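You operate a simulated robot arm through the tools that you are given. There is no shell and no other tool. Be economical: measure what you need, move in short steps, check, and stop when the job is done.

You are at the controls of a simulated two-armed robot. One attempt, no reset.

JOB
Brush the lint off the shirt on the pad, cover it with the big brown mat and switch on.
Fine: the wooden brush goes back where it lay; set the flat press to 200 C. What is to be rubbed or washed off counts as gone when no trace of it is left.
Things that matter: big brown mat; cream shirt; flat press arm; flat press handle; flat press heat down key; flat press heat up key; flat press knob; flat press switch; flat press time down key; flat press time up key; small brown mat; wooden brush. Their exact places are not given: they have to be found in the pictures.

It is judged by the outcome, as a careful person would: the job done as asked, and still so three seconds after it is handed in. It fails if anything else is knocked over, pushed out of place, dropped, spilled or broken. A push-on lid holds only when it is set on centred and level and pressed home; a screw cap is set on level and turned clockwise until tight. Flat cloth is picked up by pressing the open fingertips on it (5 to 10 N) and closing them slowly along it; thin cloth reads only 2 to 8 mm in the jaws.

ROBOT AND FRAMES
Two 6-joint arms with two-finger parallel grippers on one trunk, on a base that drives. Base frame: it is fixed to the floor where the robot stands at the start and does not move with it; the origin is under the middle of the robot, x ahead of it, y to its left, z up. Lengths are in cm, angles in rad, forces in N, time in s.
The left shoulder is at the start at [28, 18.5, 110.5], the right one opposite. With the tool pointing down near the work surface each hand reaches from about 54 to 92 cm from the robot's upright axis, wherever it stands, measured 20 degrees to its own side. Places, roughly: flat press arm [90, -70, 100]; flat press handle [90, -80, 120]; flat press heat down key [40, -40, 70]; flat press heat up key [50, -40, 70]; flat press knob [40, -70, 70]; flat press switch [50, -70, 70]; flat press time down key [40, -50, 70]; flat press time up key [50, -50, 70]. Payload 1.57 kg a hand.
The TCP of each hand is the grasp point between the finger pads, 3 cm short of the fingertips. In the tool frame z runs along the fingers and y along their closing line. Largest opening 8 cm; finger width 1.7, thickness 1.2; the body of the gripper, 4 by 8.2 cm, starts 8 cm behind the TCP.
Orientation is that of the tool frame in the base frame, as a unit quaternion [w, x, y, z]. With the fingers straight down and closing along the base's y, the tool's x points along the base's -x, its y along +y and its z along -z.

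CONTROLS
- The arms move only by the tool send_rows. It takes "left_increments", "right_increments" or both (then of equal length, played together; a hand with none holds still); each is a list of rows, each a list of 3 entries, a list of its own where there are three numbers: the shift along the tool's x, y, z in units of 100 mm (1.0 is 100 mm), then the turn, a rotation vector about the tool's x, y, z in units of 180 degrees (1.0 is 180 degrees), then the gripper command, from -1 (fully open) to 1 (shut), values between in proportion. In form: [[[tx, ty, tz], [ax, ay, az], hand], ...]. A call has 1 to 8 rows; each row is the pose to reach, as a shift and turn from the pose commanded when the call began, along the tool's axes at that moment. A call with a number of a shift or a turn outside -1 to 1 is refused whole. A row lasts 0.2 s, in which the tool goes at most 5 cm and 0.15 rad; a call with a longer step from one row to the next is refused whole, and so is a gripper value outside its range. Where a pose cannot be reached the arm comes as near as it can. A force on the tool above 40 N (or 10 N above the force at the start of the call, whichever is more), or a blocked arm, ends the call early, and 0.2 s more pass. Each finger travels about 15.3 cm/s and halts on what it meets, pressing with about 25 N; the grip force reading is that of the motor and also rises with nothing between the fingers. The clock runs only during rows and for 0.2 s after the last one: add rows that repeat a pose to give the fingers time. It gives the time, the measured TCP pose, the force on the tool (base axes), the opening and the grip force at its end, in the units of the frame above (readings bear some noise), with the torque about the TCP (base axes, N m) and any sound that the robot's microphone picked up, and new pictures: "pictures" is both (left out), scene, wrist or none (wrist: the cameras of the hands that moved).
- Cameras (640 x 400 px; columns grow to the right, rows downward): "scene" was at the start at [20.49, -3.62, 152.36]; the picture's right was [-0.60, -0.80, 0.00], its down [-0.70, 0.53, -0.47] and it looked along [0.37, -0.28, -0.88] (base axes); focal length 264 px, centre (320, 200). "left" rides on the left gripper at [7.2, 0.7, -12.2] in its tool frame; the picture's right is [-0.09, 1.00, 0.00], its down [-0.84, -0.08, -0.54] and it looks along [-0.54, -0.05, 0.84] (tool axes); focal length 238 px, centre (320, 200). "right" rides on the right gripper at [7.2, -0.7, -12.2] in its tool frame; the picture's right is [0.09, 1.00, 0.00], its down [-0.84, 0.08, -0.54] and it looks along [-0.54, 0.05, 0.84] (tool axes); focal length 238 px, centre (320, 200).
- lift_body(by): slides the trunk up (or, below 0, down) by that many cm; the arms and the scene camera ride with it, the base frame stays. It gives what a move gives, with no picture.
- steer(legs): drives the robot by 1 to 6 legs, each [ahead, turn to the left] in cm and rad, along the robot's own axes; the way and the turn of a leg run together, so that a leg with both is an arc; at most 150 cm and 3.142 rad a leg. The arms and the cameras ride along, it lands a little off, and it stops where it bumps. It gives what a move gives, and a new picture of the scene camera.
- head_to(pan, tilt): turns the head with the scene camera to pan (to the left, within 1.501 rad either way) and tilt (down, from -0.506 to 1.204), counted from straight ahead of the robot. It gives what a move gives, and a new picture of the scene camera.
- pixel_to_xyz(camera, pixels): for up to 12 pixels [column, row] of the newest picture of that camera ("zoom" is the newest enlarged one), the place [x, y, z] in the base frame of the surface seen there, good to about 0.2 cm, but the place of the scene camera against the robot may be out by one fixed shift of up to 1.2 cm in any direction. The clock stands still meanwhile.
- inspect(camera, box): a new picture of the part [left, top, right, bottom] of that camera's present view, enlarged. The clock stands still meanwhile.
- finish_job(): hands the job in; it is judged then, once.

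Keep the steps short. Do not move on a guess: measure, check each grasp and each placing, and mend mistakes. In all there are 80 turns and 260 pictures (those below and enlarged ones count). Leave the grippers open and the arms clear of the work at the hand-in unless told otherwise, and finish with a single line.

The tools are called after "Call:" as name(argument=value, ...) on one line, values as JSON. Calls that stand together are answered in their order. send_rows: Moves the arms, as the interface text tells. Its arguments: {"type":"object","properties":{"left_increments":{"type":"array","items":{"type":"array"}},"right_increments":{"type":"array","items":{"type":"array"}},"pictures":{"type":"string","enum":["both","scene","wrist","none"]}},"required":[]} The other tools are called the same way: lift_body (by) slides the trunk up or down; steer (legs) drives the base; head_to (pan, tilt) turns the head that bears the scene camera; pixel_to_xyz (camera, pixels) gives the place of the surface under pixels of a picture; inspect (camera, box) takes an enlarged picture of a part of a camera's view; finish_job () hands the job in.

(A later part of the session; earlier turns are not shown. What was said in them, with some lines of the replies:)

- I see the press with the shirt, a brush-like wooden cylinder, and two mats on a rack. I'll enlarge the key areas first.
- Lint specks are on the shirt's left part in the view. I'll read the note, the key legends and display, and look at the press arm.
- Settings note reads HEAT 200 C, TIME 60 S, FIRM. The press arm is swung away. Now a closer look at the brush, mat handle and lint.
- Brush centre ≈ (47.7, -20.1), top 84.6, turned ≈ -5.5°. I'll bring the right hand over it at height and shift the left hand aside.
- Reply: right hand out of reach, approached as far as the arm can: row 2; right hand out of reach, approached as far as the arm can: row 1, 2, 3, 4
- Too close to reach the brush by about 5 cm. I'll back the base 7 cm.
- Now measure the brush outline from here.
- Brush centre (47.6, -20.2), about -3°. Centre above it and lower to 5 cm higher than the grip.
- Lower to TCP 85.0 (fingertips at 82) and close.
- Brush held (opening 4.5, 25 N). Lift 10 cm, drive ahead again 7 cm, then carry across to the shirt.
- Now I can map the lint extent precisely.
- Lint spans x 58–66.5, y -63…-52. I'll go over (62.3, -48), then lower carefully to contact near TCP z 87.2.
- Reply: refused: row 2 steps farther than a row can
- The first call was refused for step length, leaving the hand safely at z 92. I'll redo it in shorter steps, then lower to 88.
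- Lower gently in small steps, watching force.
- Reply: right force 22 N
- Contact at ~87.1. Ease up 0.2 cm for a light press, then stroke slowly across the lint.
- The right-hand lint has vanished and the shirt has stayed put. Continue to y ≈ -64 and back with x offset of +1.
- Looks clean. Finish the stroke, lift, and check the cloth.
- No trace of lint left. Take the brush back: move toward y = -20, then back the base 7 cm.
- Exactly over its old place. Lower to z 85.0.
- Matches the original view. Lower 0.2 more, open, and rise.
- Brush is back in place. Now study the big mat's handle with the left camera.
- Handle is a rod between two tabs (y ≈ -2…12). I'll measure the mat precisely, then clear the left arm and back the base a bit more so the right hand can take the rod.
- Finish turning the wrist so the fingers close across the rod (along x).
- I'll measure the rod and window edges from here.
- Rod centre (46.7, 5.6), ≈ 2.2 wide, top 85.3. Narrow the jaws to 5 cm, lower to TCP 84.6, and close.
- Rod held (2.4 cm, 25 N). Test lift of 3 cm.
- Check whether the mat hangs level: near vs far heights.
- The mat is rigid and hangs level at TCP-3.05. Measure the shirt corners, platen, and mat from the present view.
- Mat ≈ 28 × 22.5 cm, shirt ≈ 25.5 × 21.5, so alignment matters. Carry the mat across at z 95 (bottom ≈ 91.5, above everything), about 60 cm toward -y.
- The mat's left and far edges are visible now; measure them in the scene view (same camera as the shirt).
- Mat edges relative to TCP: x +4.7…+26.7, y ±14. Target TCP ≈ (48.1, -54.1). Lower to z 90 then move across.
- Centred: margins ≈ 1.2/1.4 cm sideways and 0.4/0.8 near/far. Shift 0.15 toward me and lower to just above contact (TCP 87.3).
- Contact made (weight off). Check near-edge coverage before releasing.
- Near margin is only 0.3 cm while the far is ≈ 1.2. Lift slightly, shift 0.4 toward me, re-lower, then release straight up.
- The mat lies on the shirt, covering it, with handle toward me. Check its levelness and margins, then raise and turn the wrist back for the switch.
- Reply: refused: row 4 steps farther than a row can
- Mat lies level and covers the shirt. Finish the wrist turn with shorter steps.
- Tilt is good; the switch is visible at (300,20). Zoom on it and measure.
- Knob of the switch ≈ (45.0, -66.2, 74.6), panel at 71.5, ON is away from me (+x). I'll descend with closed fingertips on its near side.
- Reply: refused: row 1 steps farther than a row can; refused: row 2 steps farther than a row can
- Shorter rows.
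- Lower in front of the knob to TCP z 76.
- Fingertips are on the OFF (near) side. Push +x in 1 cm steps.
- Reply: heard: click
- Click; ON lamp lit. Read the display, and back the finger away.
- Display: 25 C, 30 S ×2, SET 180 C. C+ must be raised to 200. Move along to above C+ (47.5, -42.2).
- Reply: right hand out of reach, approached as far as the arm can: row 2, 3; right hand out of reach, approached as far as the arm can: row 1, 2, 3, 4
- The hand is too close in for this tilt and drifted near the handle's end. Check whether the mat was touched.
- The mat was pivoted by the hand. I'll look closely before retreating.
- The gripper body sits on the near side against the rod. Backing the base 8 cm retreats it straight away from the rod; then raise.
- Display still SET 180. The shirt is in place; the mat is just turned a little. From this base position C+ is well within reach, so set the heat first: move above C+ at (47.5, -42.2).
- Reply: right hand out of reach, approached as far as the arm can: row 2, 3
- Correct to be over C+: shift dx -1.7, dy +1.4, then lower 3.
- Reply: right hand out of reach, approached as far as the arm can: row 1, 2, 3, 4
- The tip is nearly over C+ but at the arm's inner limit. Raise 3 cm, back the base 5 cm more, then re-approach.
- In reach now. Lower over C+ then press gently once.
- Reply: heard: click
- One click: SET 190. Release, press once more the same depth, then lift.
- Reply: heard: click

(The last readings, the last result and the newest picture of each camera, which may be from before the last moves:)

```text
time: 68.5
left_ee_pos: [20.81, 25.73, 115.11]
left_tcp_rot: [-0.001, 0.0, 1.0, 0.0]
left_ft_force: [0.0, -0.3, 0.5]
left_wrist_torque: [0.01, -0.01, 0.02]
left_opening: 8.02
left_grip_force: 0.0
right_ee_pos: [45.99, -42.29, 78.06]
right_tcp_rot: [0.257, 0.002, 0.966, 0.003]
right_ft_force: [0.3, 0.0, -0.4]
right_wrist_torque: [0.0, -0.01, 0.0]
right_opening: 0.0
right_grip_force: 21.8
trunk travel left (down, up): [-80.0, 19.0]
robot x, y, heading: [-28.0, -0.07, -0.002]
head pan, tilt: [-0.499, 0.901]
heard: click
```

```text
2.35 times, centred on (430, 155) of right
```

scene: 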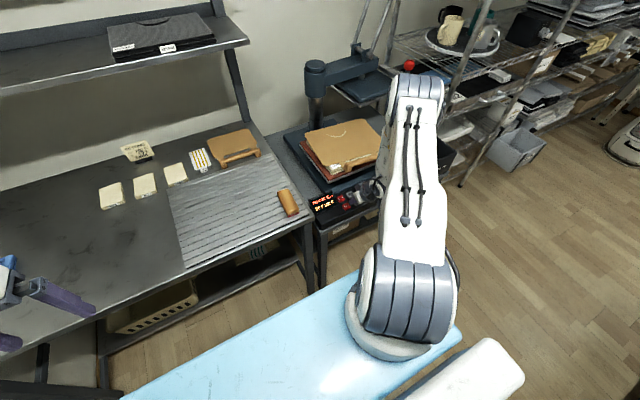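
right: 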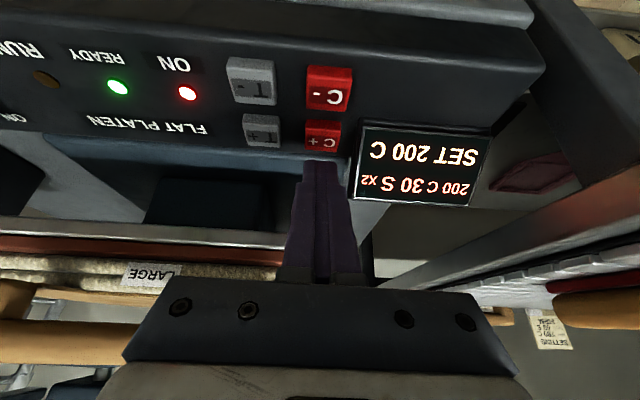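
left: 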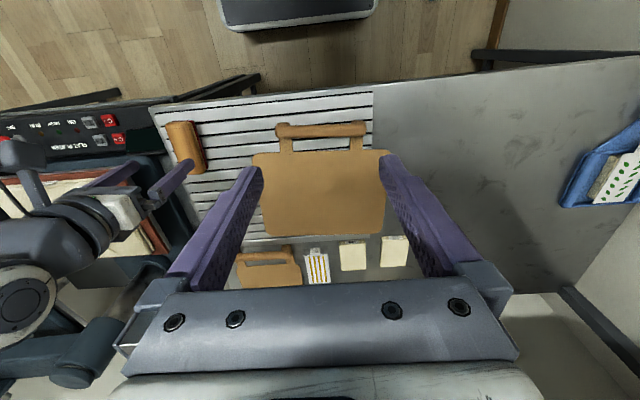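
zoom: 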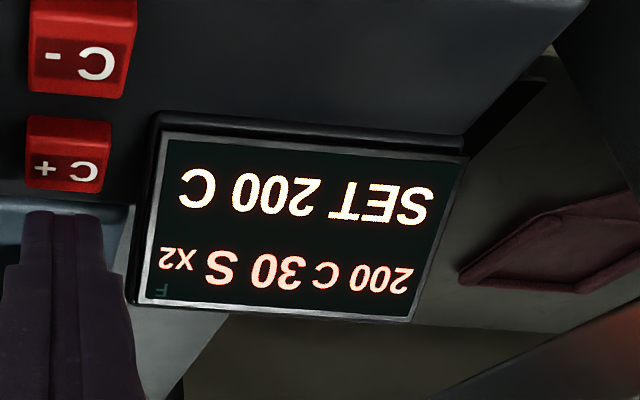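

SET 200 C confirmed. Now mend the mat: retreat upward, bring the hand vertical, turn the jaws across the rod, and drive ahead again.

Call:
send_rows(right_increments=[[[0, 0, -0.45], [0, 0, 0], 1], [[0, 0, -0.9], [0, 0, 0], 1], [[-0.25, 0, -1.0], [0, 0, 0], 1], [[-0.5, 0, -1.0], [0, 0, 0], 1]], pictures="none")

Call:
send_rows(right_increments=[[[-0.2, 0, -0.3], [0, 0.042, 0], 1], [[-0.4, 0, -0.6], [0, 0.084, 0], 1], [[-0.5, 0, -0.7], [0, 0.126, 0], -0.1], [[-0.5, 0, -0.7], [0, 0.167, 0], -0.1], [[-0.5, 0, -0.7], [0, 0.167, 0], -0.1]], pictures="none")

Call:
send_rows(right_increments=[[[0, 0, 0], [0, 0, 0.045], -0.1], [[0, 0, 0], [0, 0, 0.09], -0.1], [[0, 0, 0], [0, 0, 0.135], -0.1], [[0, 0, 0], [0, 0, 0.18], -0.1], [[0, 0, 0], [0, 0, 0.225], -0.1], [[0, 0, 0], [0, 0, 0.27], -0.1], [[0, 0, 0], [0, 0, 0.315], -0.1]], pictures="none")

Call:
send_rows(right_increments=[[[0, 0, 0], [0, 0, 0.045], -0.1], [[0, 0, 0], [0, 0, 0.09], -0.1], [[0, 0, 0], [0, 0, 0.135], -0.1], [[0, 0, 0], [0, 0, 0.175], -0.1], [[0, 0, 0], [0, 0, 0.175], -0.1]], pictures="none")

Call:
steer(legs=[[14, 0]])

Call:
inspect(camera="scene", box=[300, 110, 450, 240])

```text
time: 69.5
left_ee_pos: [21.02, 25.76, 115.09]
left_tcp_rot: [0.0, 0.0, 1.0, 0.0]
left_ft_force: [-0.9, -0.1, -0.4]
left_wrist_torque: [-0.02, -0.03, 0.01]
left_opening: 8.0
left_grip_force: 0.0
right_ee_pos: [45.29, -42.3, 89.07]
right_tcp_rot: [0.257, 0.001, 0.966, 0.004]
right_ft_force: [-0.4, -0.1, 0.0]
right_wrist_torque: [-0.01, 0.01, 0.02]
right_opening: 0.0
right_grip_force: 21.6
trunk travel left (down, up): [-80.0, 19.0]
robot x, y, heading: [-28.4, -0.1, 0.001]
head pan, tilt: [-0.499, 0.901]
```

```text
time: 70.7
left_ee_pos: [20.94, 25.82, 115.02]
left_tcp_rot: [0.0, 0.0, 1.0, 0.001]
left_ft_force: [0.6, -0.3, -0.4]
left_wrist_torque: [0.01, 0.01, -0.03]
left_opening: 8.0
left_grip_force: 0.0
right_ee_pos: [46.19, -42.42, 97.74]
right_tcp_rot: [-0.003, 0.001, 1.0, 0.003]
right_ft_force: [-0.5, 0.3, 0.9]
right_wrist_torque: [0.03, 0.01, 0.02]
right_opening: 4.41
right_grip_force: 0.1
trunk travel left (down, up): [-80.0, 19.0]
robot x, y, heading: [-28.19, -0.09, -0.002]
head pan, tilt: [-0.499, 0.901]
```

```text
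time: 72.3
left_ee_pos: [20.9, 25.67, 115.08]
left_tcp_rot: [0.0, 0.0, 1.0, 0.0]
left_ft_force: [0.8, 0.6, -0.3]
left_wrist_torque: [0.01, 0.03, 0.0]
left_opening: 8.0
left_grip_force: 0.1
right_ee_pos: [46.35, -42.39, 97.5]
right_tcp_rot: [-0.004, 0.476, 0.88, 0.002]
right_ft_force: [0.0, -0.3, -0.3]
right_wrist_torque: [-0.03, 0.01, -0.03]
right_opening: 4.4
right_grip_force: 0.2
trunk travel left (down, up): [-80.0, 19.0]
robot x, y, heading: [-28.3, 0.16, 0.001]
head pan, tilt: [-0.499, 0.901]
```

```text
time: 73.5
left_ee_pos: [20.89, 25.78, 115.01]
left_tcp_rot: [0.001, 0.0, 1.0, 0.0]
left_ft_force: [0.0, 0.9, -0.5]
left_wrist_torque: [0.04, 0.05, -0.02]
left_opening: 8.0
left_grip_force: 0.1
right_ee_pos: [46.18, -42.4, 97.71]
right_tcp_rot: [-0.004, 0.697, 0.717, 0.001]
right_ft_force: [0.7, -0.2, 0.1]
right_wrist_torque: [-0.01, 0.01, 0.01]
right_opening: 4.4
right_grip_force: 0.2
trunk travel left (down, up): [-80.0, 19.0]
robot x, y, heading: [-28.36, -0.16, 0.004]
head pan, tilt: [-0.499, 0.901]
```

```text
time: 74.8
left_ee_pos: [34.94, 25.77, 115.16]
left_tcp_rot: [0.0, 0.001, 1.0, 0.001]
left_ft_force: [-0.7, -0.9, 0.3]
left_wrist_torque: [0.0, -0.02, -0.02]
left_opening: 8.0
left_grip_force: 0.2
right_ee_pos: [60.24, -42.4, 97.7]
right_tcp_rot: [-0.003, 0.696, 0.718, 0.0]
right_ft_force: [0.6, 0.4, 0.7]
right_wrist_torque: [-0.03, -0.02, 0.03]
right_opening: 4.4
right_grip_force: 0.1
trunk travel left (down, up): [-80.0, 19.0]
robot x, y, heading: [-13.95, -0.26, -0.002]
head pan, tilt: [-0.499, 0.901]
```

scene: 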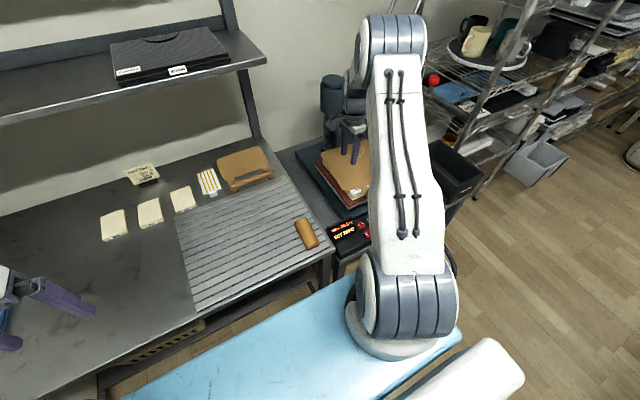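

```text
3.08 times, centred on (375, 175) of scene
```

zoom: 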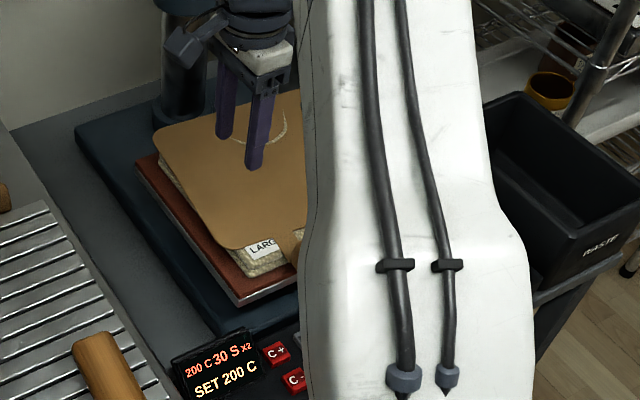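

Move to above the handle and look.

Call:
send_rows(right_increments=[[[-0.33, -0.33, 0], [0, 0, 0], -0.1], [[-0.66, -0.66, 0], [0, 0, 0], -0.1], [[-1.0, -1.0, 0], [0, 0, 0], -0.1], [[-1.0, -1.0, 0], [0, 0, 0], -0.1]], pictures="both")

Call:
inspect(camera="right", box=[270, 0, 640, 290])

```text
time: 75.8
left_ee_pos: [34.85, 25.73, 115.06]
left_tcp_rot: [-0.001, 0.0, 1.0, 0.0]
left_ft_force: [0.5, -0.2, -0.2]
left_wrist_torque: [-0.01, 0.0, -0.02]
left_opening: 8.01
left_grip_force: 0.1
right_ee_pos: [50.62, -52.75, 97.6]
right_tcp_rot: [-0.004, 0.696, 0.718, 0.001]
right_ft_force: [-0.2, -0.7, 0.6]
right_wrist_torque: [-0.01, -0.03, -0.01]
right_opening: 4.38
right_grip_force: 0.0
trunk travel left (down, up): [-80.0, 19.0]
robot x, y, heading: [-14.14, -0.15, -0.002]
head pan, tilt: [-0.499, 0.901]
```

scene: 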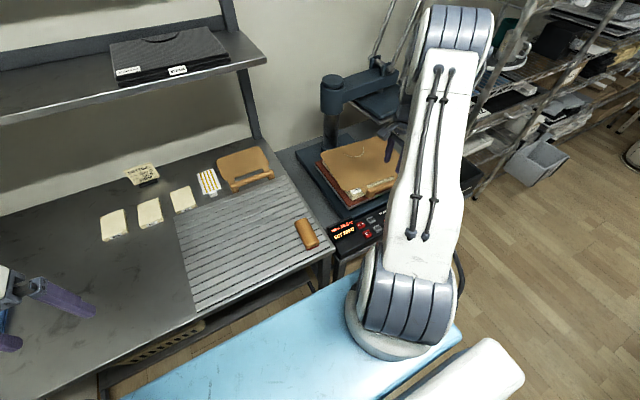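
right: 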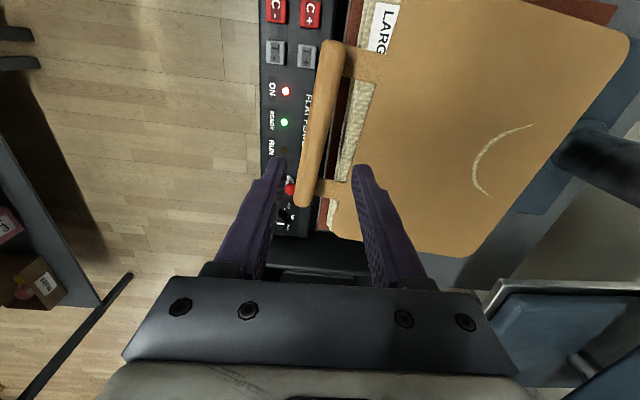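

```text
1.38 times, centred on (455, 145) of right
```

zoom: 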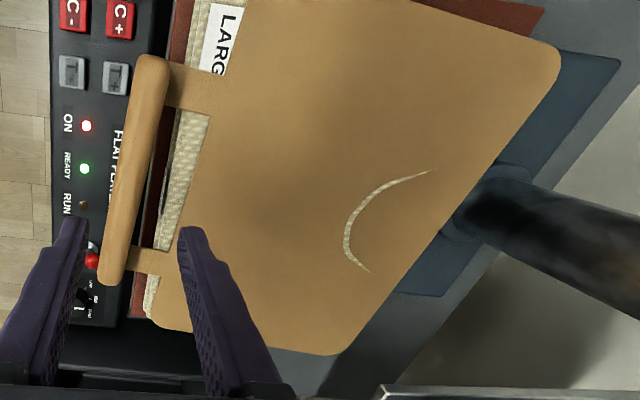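

Call:
pixel_to_xyz(camera="right", pixels=[[332, 50], [322, 110], [306, 195], [312, 110], [333, 110], [368, 100], [350, 180], [365, 100], [395, 10], [385, 55], [345, 236], [480, 256]])

Call:
pixel_to_xyz(camera="right", pixels=[[630, 60], [558, 160], [620, 40], [355, 50], [352, 95], [338, 175], [360, 85], [330, 210], [500, 220]])

```text
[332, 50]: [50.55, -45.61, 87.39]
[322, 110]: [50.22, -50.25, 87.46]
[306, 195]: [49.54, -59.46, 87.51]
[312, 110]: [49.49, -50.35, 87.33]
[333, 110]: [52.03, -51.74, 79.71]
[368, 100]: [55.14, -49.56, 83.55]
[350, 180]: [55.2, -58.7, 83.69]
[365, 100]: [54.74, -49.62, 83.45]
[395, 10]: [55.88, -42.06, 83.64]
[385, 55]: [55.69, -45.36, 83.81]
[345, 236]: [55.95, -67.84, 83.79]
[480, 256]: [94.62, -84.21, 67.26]
```

```text
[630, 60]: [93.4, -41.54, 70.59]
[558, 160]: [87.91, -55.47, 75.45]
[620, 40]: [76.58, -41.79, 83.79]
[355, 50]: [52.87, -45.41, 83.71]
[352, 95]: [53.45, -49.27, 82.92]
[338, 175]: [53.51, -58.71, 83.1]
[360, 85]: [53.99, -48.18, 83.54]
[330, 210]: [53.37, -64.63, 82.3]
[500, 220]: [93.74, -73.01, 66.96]
```

Rod now runs (50.6,-45.0)–(49.5,-60.2), i.e. -4.2°. Align the jaws (+6° more) over its centre (50.05,-52.7) and lower to just above.

Call:
send_rows(right_increments=[[[0, -0.055, 0.1], [0, 0, 0.033], 0.1], [[0, -0.055, 0.4], [0, 0, 0.033], 0.1], [[0, -0.055, 0.65], [0, 0, 0.033], 0.1], [[0, -0.055, 0.65], [0, 0, 0.033], 0.1]], pictures="wrist")

```text
time: 76.8
left_ee_pos: [34.97, 25.88, 115.06]
left_tcp_rot: [0.001, 0.001, 1.0, 0.0]
left_ft_force: [-0.2, -0.4, -0.5]
left_wrist_torque: [0.0, 0.05, 0.0]
left_opening: 8.0
left_grip_force: 0.0
right_ee_pos: [50.0, -52.43, 91.1]
right_tcp_rot: [-0.004, 0.733, 0.68, 0.002]
right_ft_force: [-0.6, 0.1, -0.8]
right_wrist_torque: [-0.01, 0.03, 0.03]
right_opening: 3.62
right_grip_force: 0.0
trunk travel left (down, up): [-80.0, 19.0]
robot x, y, heading: [-14.23, -0.07, -0.003]
head pan, tilt: [-0.499, 0.901]
```

right: 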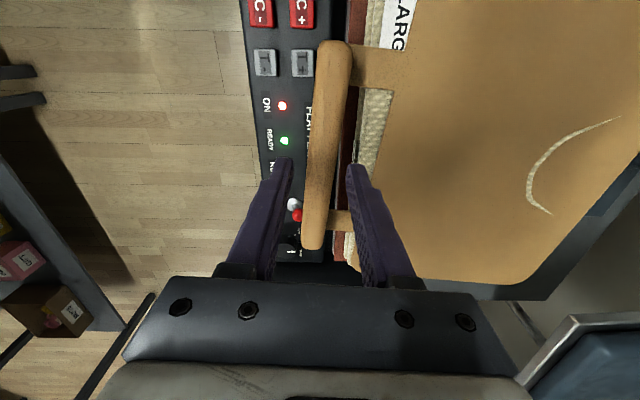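

The rod is between the jaws. Lower 4.0 and close.

Call:
send_rows(right_increments=[[[0, 0.005, 0.2], [0, 0, 0], 0.1], [[0, 0.005, 0.4], [0, 0, 0], 0.1], [[0, 0.005, 0.4], [0, 0, 0], 0.3], [[0, 0.005, 0.4], [0, 0, 0], 0.6], [[0, 0.005, 0.4], [0, 0, 0], 1], [[0, 0.005, 0.4], [0, 0, 0], 1]], pictures="none")

Call:
send_rows(right_increments=[[[0, 0, -0.05], [0, 0, 0], 1], [[0, 0, -0.12], [0, 0, 0], 1], [[0, 0, -0.2], [0, 0, 0], 1], [[0, 0, -0.2], [0, 0, 0], 1]], pictures="both")

```text
time: 78.2
left_ee_pos: [34.95, 25.78, 115.16]
left_tcp_rot: [0.0, 0.0, 1.0, 0.0]
left_ft_force: [-0.2, -0.2, -0.1]
left_wrist_torque: [0.02, -0.02, 0.01]
left_opening: 7.98
left_grip_force: 0.1
right_ee_pos: [50.02, -52.53, 87.13]
right_tcp_rot: [-0.004, 0.732, 0.681, 0.001]
right_ft_force: [0.6, -0.1, 0.2]
right_wrist_torque: [-0.04, -0.23, -0.17]
right_opening: 2.19
right_grip_force: 25.1
trunk travel left (down, up): [-80.0, 19.0]
robot x, y, heading: [-14.12, 0.14, -0.003]
head pan, tilt: [-0.499, 0.901]
```

```text
time: 79.2
left_ee_pos: [34.94, 25.79, 115.1]
left_tcp_rot: [0.0, 0.0, 1.0, 0.0]
left_ft_force: [-0.5, -0.3, 0.6]
left_wrist_torque: [0.0, 0.0, -0.02]
left_opening: 8.01
left_grip_force: 0.1
right_ee_pos: [50.06, -52.56, 89.2]
right_tcp_rot: [-0.005, 0.733, 0.681, 0.001]
right_ft_force: [0.0, -0.6, -1.5]
right_wrist_torque: [0.03, 0.24, 0.02]
right_opening: 2.15
right_grip_force: 25.2
trunk travel left (down, up): [-80.0, 19.0]
robot x, y, heading: [-13.97, -0.0, -0.001]
head pan, tilt: [-0.499, 0.901]
```

scene: 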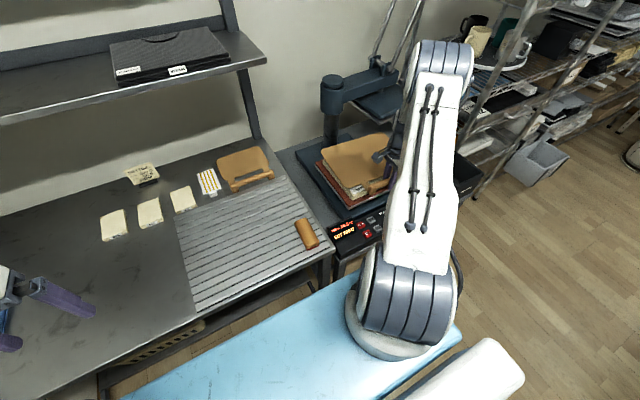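
right: 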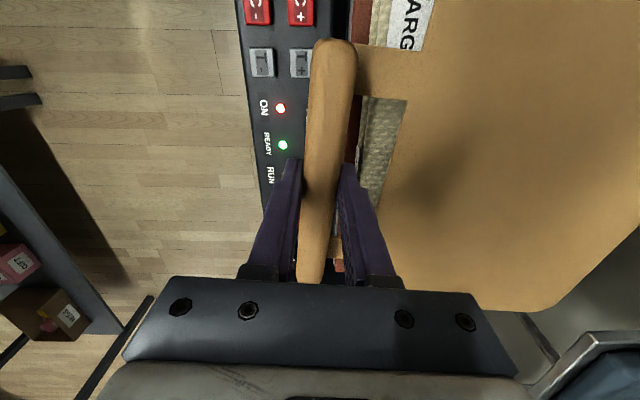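

Held and lifted 2 cm. Turn it square (+4.3°) and shift back to the earlier spot (47.7, -54.0).

Call:
send_rows(right_increments=[[[-0.08, -0.11, 0], [0, 0, -0.012], 1], [[-0.157, -0.223, 0], [0, 0, -0.0239], 1], [[-0.157, -0.223, 0], [0, 0, -0.0239], 1]], pictures="both")

Call:
pixel_to_xyz(camera="right", pixels=[[410, 100], [395, 150], [398, 130], [390, 140], [440, 10], [490, 303], [455, 300], [636, 235]])

Call:
inspect(camera="scene", box=[310, 120, 410, 220])

Call:
inspect(camera="right", box=[330, 0, 480, 220])

```text
time: 80.0
left_ee_pos: [34.9, 25.84, 115.01]
left_tcp_rot: [0.0, 0.001, 1.0, 0.001]
left_ft_force: [-0.2, -0.4, -0.2]
left_wrist_torque: [-0.01, 0.01, -0.03]
left_opening: 8.02
left_grip_force: 0.1
right_ee_pos: [47.85, -54.17, 89.2]
right_tcp_rot: [-0.005, 0.706, 0.708, 0.0]
right_ft_force: [1.2, 0.4, -2.7]
right_wrist_torque: [0.04, 0.22, 0.01]
right_opening: 2.17
right_grip_force: 24.7
trunk travel left (down, up): [-80.0, 19.0]
robot x, y, heading: [-14.15, -0.32, -0.001]
head pan, tilt: [-0.499, 0.901]
```

scene: 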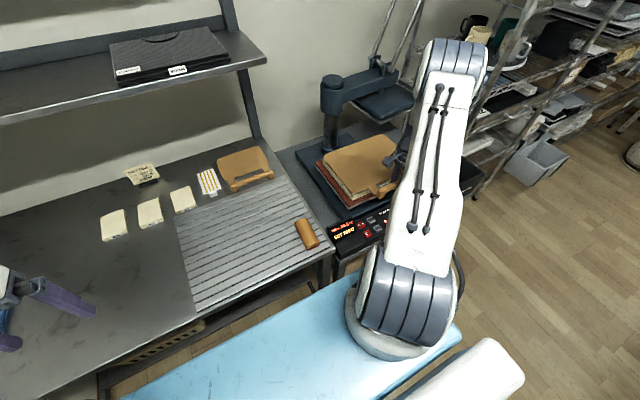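
right: 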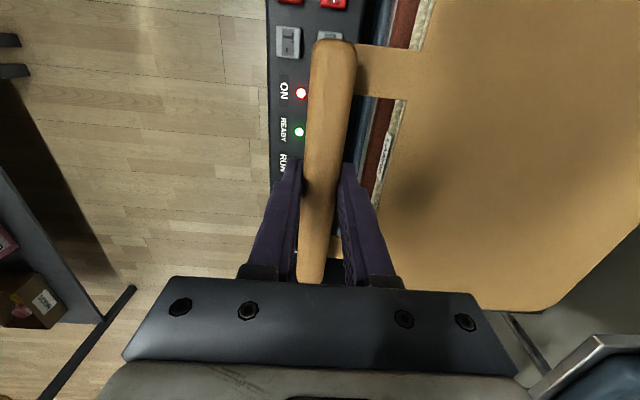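

```text
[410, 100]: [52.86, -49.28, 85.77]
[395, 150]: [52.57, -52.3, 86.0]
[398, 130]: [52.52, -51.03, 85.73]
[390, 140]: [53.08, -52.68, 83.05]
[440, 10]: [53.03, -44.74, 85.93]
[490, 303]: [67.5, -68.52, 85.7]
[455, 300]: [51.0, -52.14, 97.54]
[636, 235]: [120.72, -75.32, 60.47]
```

```text
4.00 times, centred on (360, 170) of scene
```

zoom: 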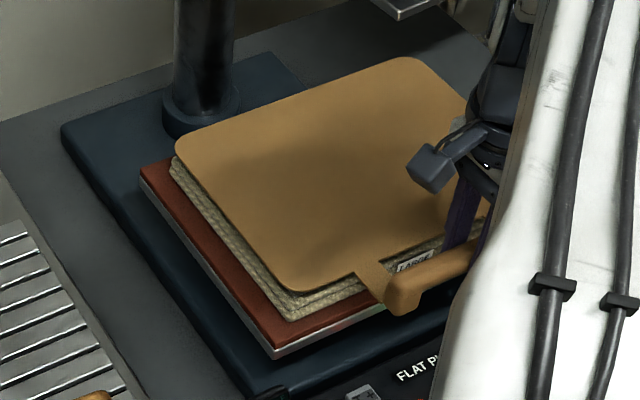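

```text
1.82 times, centred on (405, 110) of right
```

zoom: 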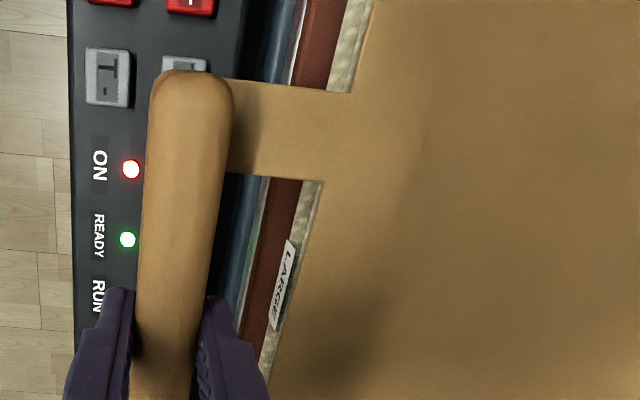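

Call:
pixel_to_xyz(camera="scene", pixels=[[354, 157], [366, 177]])

Call:
inspect(camera="scene", box=[330, 140, 400, 205])

Call:
pixel_to_xyz(camera="zoom", pixels=[[110, 50], [160, 130], [220, 235], [250, 265], [135, 150], [200, 250], [235, 285], [255, 285], [120, 110]])

```text
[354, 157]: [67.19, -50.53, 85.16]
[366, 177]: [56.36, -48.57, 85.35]
```

```text
6.15 times, centred on (365, 172) of scene
```

zoom: 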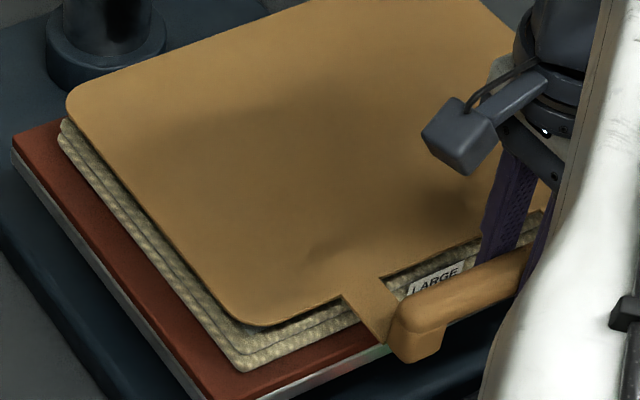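

```text
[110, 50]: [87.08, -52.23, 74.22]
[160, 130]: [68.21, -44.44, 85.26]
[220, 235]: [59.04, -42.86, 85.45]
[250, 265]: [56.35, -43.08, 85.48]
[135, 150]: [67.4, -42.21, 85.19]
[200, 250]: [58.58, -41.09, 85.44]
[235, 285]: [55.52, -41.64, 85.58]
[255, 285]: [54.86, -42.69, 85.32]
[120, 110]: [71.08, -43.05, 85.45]
```

Call:
pixel_to_xyz(camera="zoom", pixels=[[102, 150], [130, 188], [168, 235], [215, 293], [70, 100], [62, 140], [100, 192], [165, 278], [210, 335], [240, 365], [300, 345], [250, 325]])

```text
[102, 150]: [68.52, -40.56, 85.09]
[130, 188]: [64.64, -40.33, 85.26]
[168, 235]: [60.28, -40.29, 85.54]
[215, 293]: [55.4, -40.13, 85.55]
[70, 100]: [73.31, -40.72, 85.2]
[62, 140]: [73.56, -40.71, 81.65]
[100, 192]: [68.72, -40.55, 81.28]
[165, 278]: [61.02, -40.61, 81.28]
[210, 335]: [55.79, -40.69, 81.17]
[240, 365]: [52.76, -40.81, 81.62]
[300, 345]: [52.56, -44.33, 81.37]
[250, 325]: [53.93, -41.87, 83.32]
```

The mat is still turned ≈ -1.8° and needs ≈ 0.2–0.5 cm to the left. Correct, then lower.

Call:
send_rows(right_increments=[[[0.02, -0.01, 0], [0, 0, -0.01], 1], [[0.02, -0.01, 0], [0, 0, -0.01], 1], [[0.02, -0.01, 0.1], [0, 0, -0.01], 1], [[0.02, -0.01, 0.17], [0, 0, -0.01], 1], [[0.02, -0.01, 0.17], [0, 0, -0.01], 1]], pictures="both")

Call:
inspect(camera="scene", box=[330, 140, 400, 205])

Call:
pixel_to_xyz(camera="right", pixels=[[410, 100], [395, 150], [399, 130], [436, 10], [490, 303], [430, 303], [545, 303]])

```text
time: 81.2
left_ee_pos: [34.9, 25.75, 115.17]
left_tcp_rot: [0.0, 0.0, 1.0, 0.001]
left_ft_force: [-0.1, 0.1, -0.5]
left_wrist_torque: [0.02, 0.02, 0.02]
left_opening: 7.98
left_grip_force: 0.0
right_ee_pos: [47.6, -53.9, 87.43]
right_tcp_rot: [-0.004, 0.695, 0.719, 0.001]
right_ft_force: [0.9, 0.2, -2.3]
right_wrist_torque: [0.04, 0.26, 0.0]
right_opening: 2.15
right_grip_force: 24.8
trunk travel left (down, up): [-80.0, 19.0]
robot x, y, heading: [-14.16, -0.12, -0.0]
head pan, tilt: [-0.499, 0.901]
```

scene: 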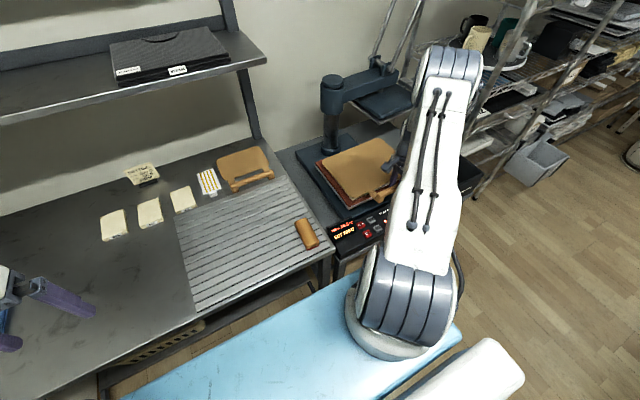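
right: 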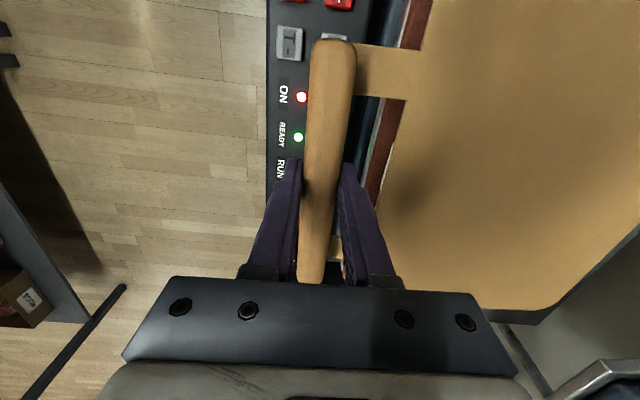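

```text
6.15 times, centred on (365, 172) of scene
```

zoom: 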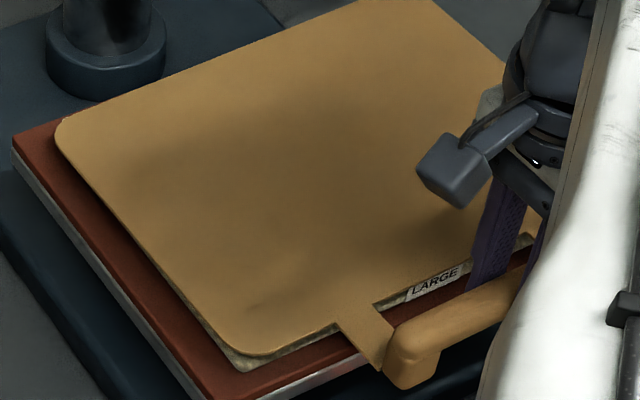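

```text
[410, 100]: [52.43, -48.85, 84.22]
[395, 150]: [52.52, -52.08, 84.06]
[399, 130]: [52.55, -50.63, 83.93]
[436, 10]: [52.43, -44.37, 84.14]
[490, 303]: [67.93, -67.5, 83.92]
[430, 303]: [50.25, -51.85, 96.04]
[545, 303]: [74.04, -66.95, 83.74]
```

Square now (near edge x ≈ 52.45 throughout). Check the left margin.

Call:
pixel_to_xyz(camera="zoom", pixels=[[60, 135], [100, 200], [150, 262], [200, 325], [238, 355], [245, 368], [225, 355], [270, 357], [400, 2], [230, 42]])

Call:
inspect(camera="right", box=[430, 240, 590, 330])

Call:
pixel_to_xyz(camera="right", pixels=[[490, 306], [490, 308], [520, 308], [530, 306], [505, 312]])

```text
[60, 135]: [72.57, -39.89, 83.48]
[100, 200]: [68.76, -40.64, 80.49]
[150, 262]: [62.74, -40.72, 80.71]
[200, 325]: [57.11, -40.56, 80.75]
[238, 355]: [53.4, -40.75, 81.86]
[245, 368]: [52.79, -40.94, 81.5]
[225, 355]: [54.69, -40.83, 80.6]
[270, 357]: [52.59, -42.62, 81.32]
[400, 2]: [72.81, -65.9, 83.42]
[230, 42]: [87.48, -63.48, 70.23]
```

```text
4.00 times, centred on (510, 285) of right
```

zoom: 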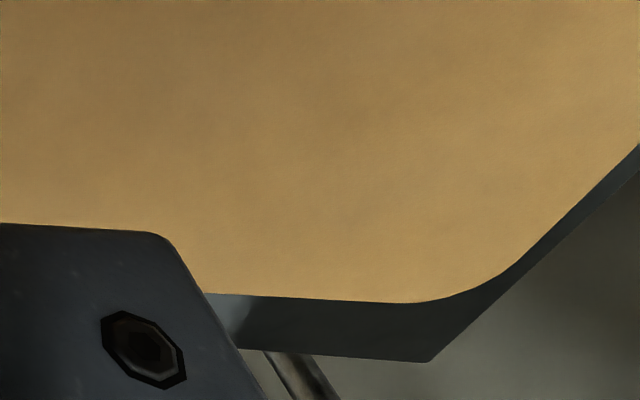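

```text
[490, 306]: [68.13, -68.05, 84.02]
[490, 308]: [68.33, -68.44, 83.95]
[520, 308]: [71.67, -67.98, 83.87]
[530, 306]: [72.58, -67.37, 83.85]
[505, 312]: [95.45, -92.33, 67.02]
```

Margins 0.8 left / 1.4 right / 0.7 near. Nudge 0.2 left, lower to contact, release, rise straight up.

Call:
send_rows(right_increments=[[[0.02, 0, 0], [0, 0, 0], 1], [[0.02, 0, 0.02], [0, 0, 0], 1], [[0.02, 0, 0.04], [0, 0, 0], 1], [[0.02, 0, 0.04], [0, 0, 0], 1]], pictures="none")

Call:
send_rows(right_increments=[[[0, 0, 0], [0, 0, 0], 0.4], [[0, 0, 0], [0, 0, 0], 0.2], [[0, 0, 0], [0, 0, 0], -0.1], [[0, 0, 0], [0, 0, 0], -0.1], [[0, 0, -0.3], [0, 0, 0], -0.1], [[0, 0, -0.6], [0, 0, 0], -0.1], [[0, 0, -1.0], [0, 0, 0], -0.1]], pictures="both")

Call:
inspect(camera="scene", box=[310, 120, 430, 240])

```text
time: 82.2
left_ee_pos: [34.99, 25.83, 115.19]
left_tcp_rot: [0.0, 0.001, 1.0, 0.0]
left_ft_force: [-0.1, 0.1, 0.7]
left_wrist_torque: [0.02, 0.0, -0.02]
left_opening: 8.01
left_grip_force: 0.1
right_ee_pos: [47.5, -53.81, 87.02]
right_tcp_rot: [-0.003, 0.695, 0.719, 0.002]
right_ft_force: [-0.2, -1.6, 1.7]
right_wrist_torque: [-0.17, -0.19, -0.16]
right_opening: 2.13
right_grip_force: 24.9
trunk travel left (down, up): [-80.0, 19.0]
robot x, y, heading: [-14.13, -0.08, -0.003]
head pan, tilt: [-0.499, 0.901]
```

```text
time: 83.8
left_ee_pos: [34.97, 25.72, 115.14]
left_tcp_rot: [0.0, 0.0, 1.0, 0.0]
left_ft_force: [-0.6, -0.7, -1.4]
left_wrist_torque: [0.0, 0.03, 0.01]
left_opening: 7.96
left_grip_force: 0.1
right_ee_pos: [47.62, -53.67, 97.0]
right_tcp_rot: [-0.005, 0.695, 0.719, 0.001]
right_ft_force: [0.5, 0.6, -0.4]
right_wrist_torque: [0.03, 0.0, -0.03]
right_opening: 4.4
right_grip_force: 0.0
trunk travel left (down, up): [-80.0, 19.0]
robot x, y, heading: [-14.17, -0.22, 0.006]
head pan, tilt: [-0.499, 0.901]
```

scene: 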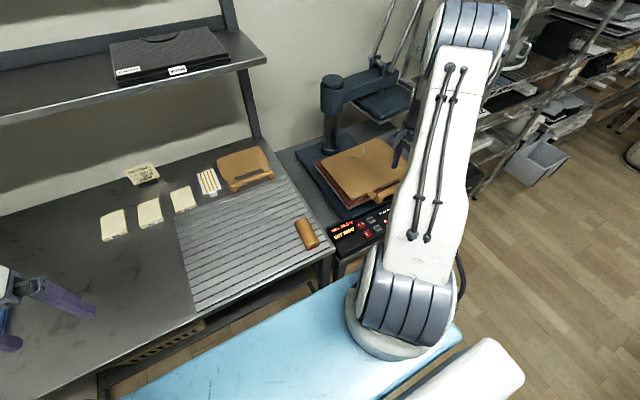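
right: 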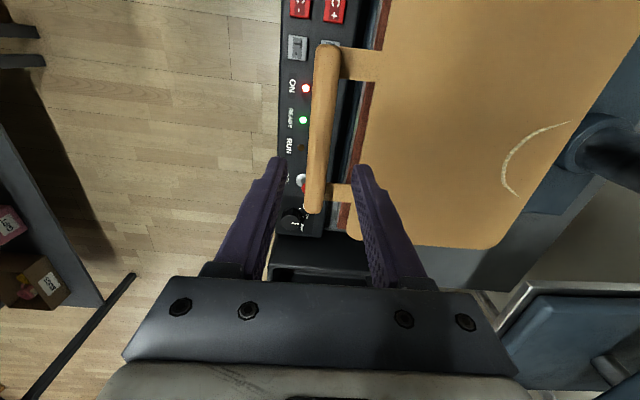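

```text
3.33 times, centred on (370, 180) of scene
```

zoom: 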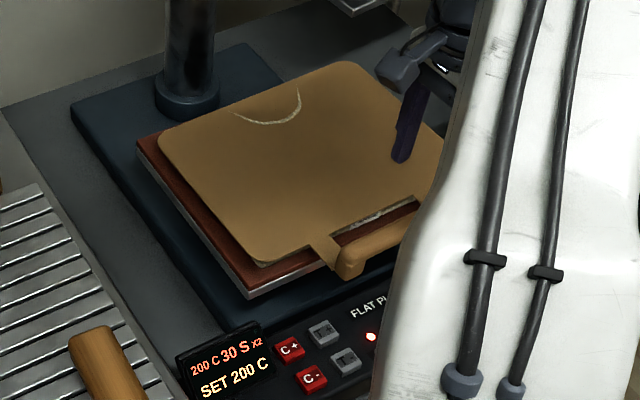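

The mat covers the shirt squarely; SET 200 C, ON. Raise, open the jaws, back away, and take a last look.

Call:
send_rows(right_increments=[[[0, 0, -0.4], [0, 0, 0], -0.5], [[0, 0, -0.8], [0, 0, 0], -1], [[0, 0, -0.9], [0, 0, 0], -1]], pictures="none")

Call:
steer(legs=[[-25, 0]])

Call:
inspect(camera="scene", box=[240, 80, 440, 240])

Call:
inspect(camera="right", box=[240, 0, 640, 290])

```text
time: 84.6
left_ee_pos: [34.99, 25.76, 115.07]
left_tcp_rot: [0.0, -0.001, 1.0, -0.001]
left_ft_force: [0.0, -0.1, -0.1]
left_wrist_torque: [-0.02, 0.01, 0.0]
left_opening: 8.03
left_grip_force: 0.1
right_ee_pos: [47.81, -53.78, 106.18]
right_tcp_rot: [-0.004, 0.695, 0.719, 0.001]
right_ft_force: [0.2, 0.4, 0.3]
right_wrist_torque: [-0.03, 0.01, 0.0]
right_opening: 8.02
right_grip_force: 0.1
trunk travel left (down, up): [-80.0, 19.0]
robot x, y, heading: [-14.3, 0.16, -0.003]
head pan, tilt: [-0.499, 0.901]
```

```text
time: 86.4
left_ee_pos: [19.03, 25.91, 115.6]
left_tcp_rot: [0.004, -0.001, 1.0, 0.001]
left_ft_force: [-0.4, 0.0, -0.4]
left_wrist_torque: [-0.01, 0.01, -0.02]
left_opening: 7.98
left_grip_force: 0.1
right_ee_pos: [32.04, -53.65, 106.75]
right_tcp_rot: [-0.001, 0.695, 0.719, 0.004]
right_ft_force: [0.1, -0.2, -0.2]
right_wrist_torque: [0.0, 0.0, 0.02]
right_opening: 7.97
right_grip_force: 0.1
trunk travel left (down, up): [-80.0, 19.0]
robot x, y, heading: [-29.05, -0.05, 0.0]
head pan, tilt: [-0.499, 0.901]
stopped in leg 1: the robot was blocked; the commanded pose is now the measured one
```

scene: 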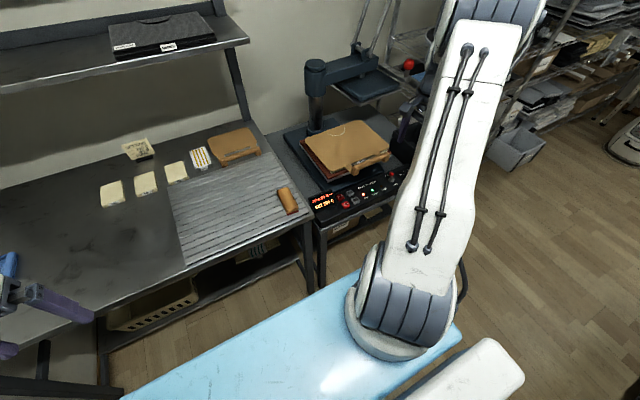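

```text
2.50 times, centred on (340, 160) of scene
```

zoom: 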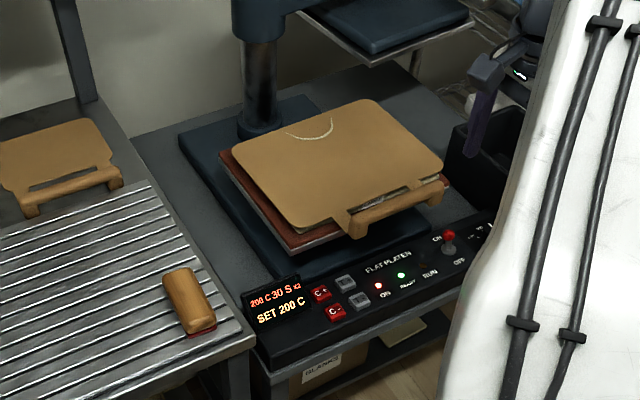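

```text
1.38 times, centred on (440, 145) of right
```

zoom: 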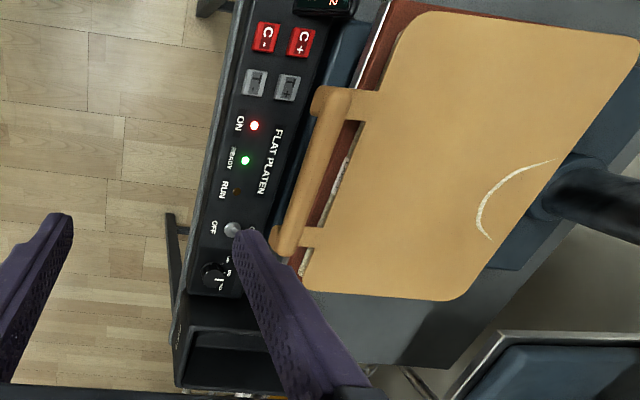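

All as wanted: switch ON, SET 200 C, mat in place, brush back. The base touched something behind; ease 4 cm forward so it rests free, and check once.

Call:
steer(legs=[[4, 0]])

Call:
inspect(camera="scene", box=[250, 90, 430, 230])

Call:
head_to(pan=-1.5, tilt=0.8)

Call:
head_to(pan=1.5, tilt=0.8)

```text
time: 87.3
left_ee_pos: [23.02, 25.89, 115.51]
left_tcp_rot: [0.005, -0.001, 1.0, 0.0]
left_ft_force: [-0.3, 0.5, 0.2]
left_wrist_torque: [-0.01, -0.03, 0.0]
left_opening: 7.99
left_grip_force: 0.0
right_ee_pos: [35.89, -53.67, 106.68]
right_tcp_rot: [0.0, 0.695, 0.719, 0.003]
right_ft_force: [-0.3, 0.0, 0.1]
right_wrist_torque: [0.02, 0.04, -0.03]
right_opening: 8.0
right_grip_force: 0.0
trunk travel left (down, up): [-80.0, 19.0]
robot x, y, heading: [-25.45, 0.04, 0.004]
head pan, tilt: [-0.499, 0.901]
```

scene: 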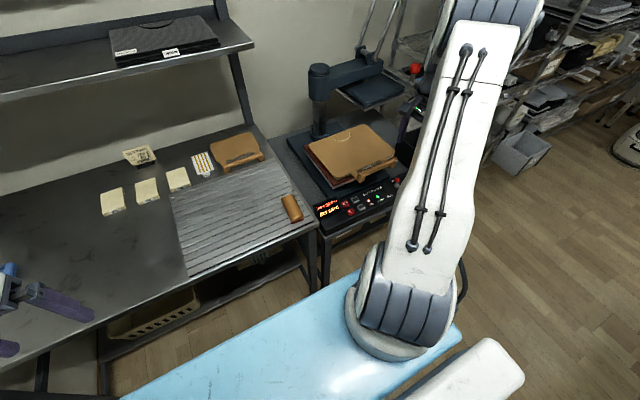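

```text
2.86 times, centred on (340, 160) of scene
```

zoom: 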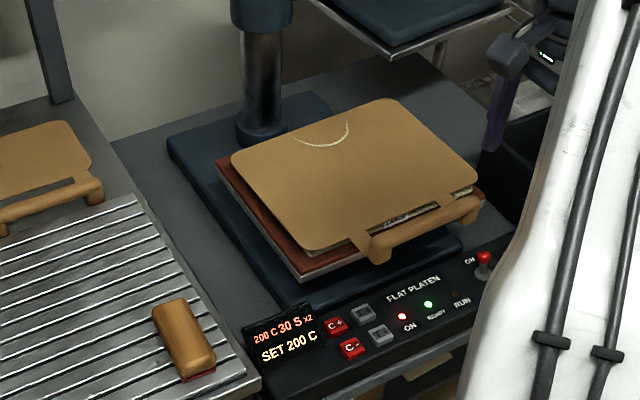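

```text
time: 88.5
left_ee_pos: [23.09, 25.78, 115.42]
left_tcp_rot: [0.004, -0.001, 1.0, 0.0]
left_ft_force: [-0.2, 0.1, -0.6]
left_wrist_torque: [-0.03, 0.0, 0.01]
left_opening: 8.01
left_grip_force: 0.0
right_ee_pos: [35.93, -53.82, 106.49]
right_tcp_rot: [-0.001, 0.695, 0.719, 0.002]
right_ft_force: [0.5, 0.3, 0.5]
right_wrist_torque: [0.03, -0.03, 0.04]
right_opening: 8.0
right_grip_force: 0.0
trunk travel left (down, up): [-80.0, 19.0]
robot x, y, heading: [-25.23, -0.13, 0.003]
head pan, tilt: [-1.499, 0.799]
```

scene: 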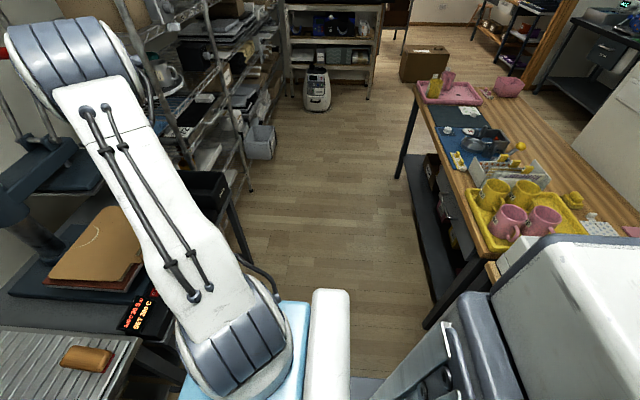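

```text
time: 91.1
left_ee_pos: [23.0, 25.83, 115.39]
left_tcp_rot: [0.005, -0.001, 1.0, 0.0]
left_ft_force: [-0.4, -0.1, -0.4]
left_wrist_torque: [-0.02, 0.03, -0.02]
left_opening: 7.98
left_grip_force: 0.0
right_ee_pos: [35.95, -53.7, 106.5]
right_tcp_rot: [0.0, 0.695, 0.719, 0.004]
right_ft_force: [0.4, 0.1, -0.6]
right_wrist_torque: [-0.02, 0.03, 0.0]
right_opening: 8.01
right_grip_force: 0.0
trunk travel left (down, up): [-80.0, 19.0]
robot x, y, heading: [-25.3, -0.14, 0.004]
head pan, tilt: [1.499, 0.799]
```

scene: 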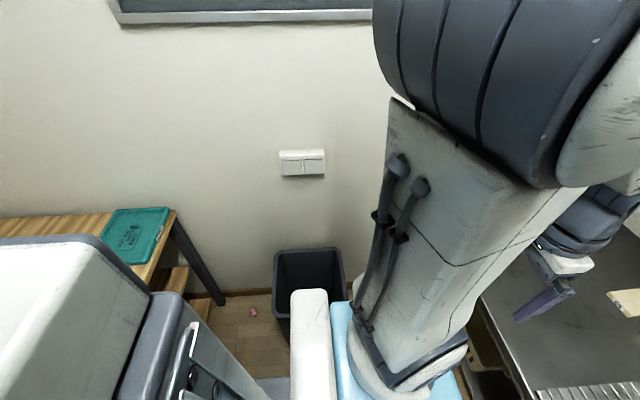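

The base backed into a solid bench behind it. The mugs and trays I can see on that bench are still standing. Everything asked is in place, so I'm handing in.

Call:
finish_job()

```text
The job is handed in.
```

The lint is brushed off, the brush is back where it lay, the big brown mat covers the shirt, and the press is on and set to 200 C. On the way I knocked the mat askew and re-laid it, and my base bumped the bench behind, where I saw nothing fallen.
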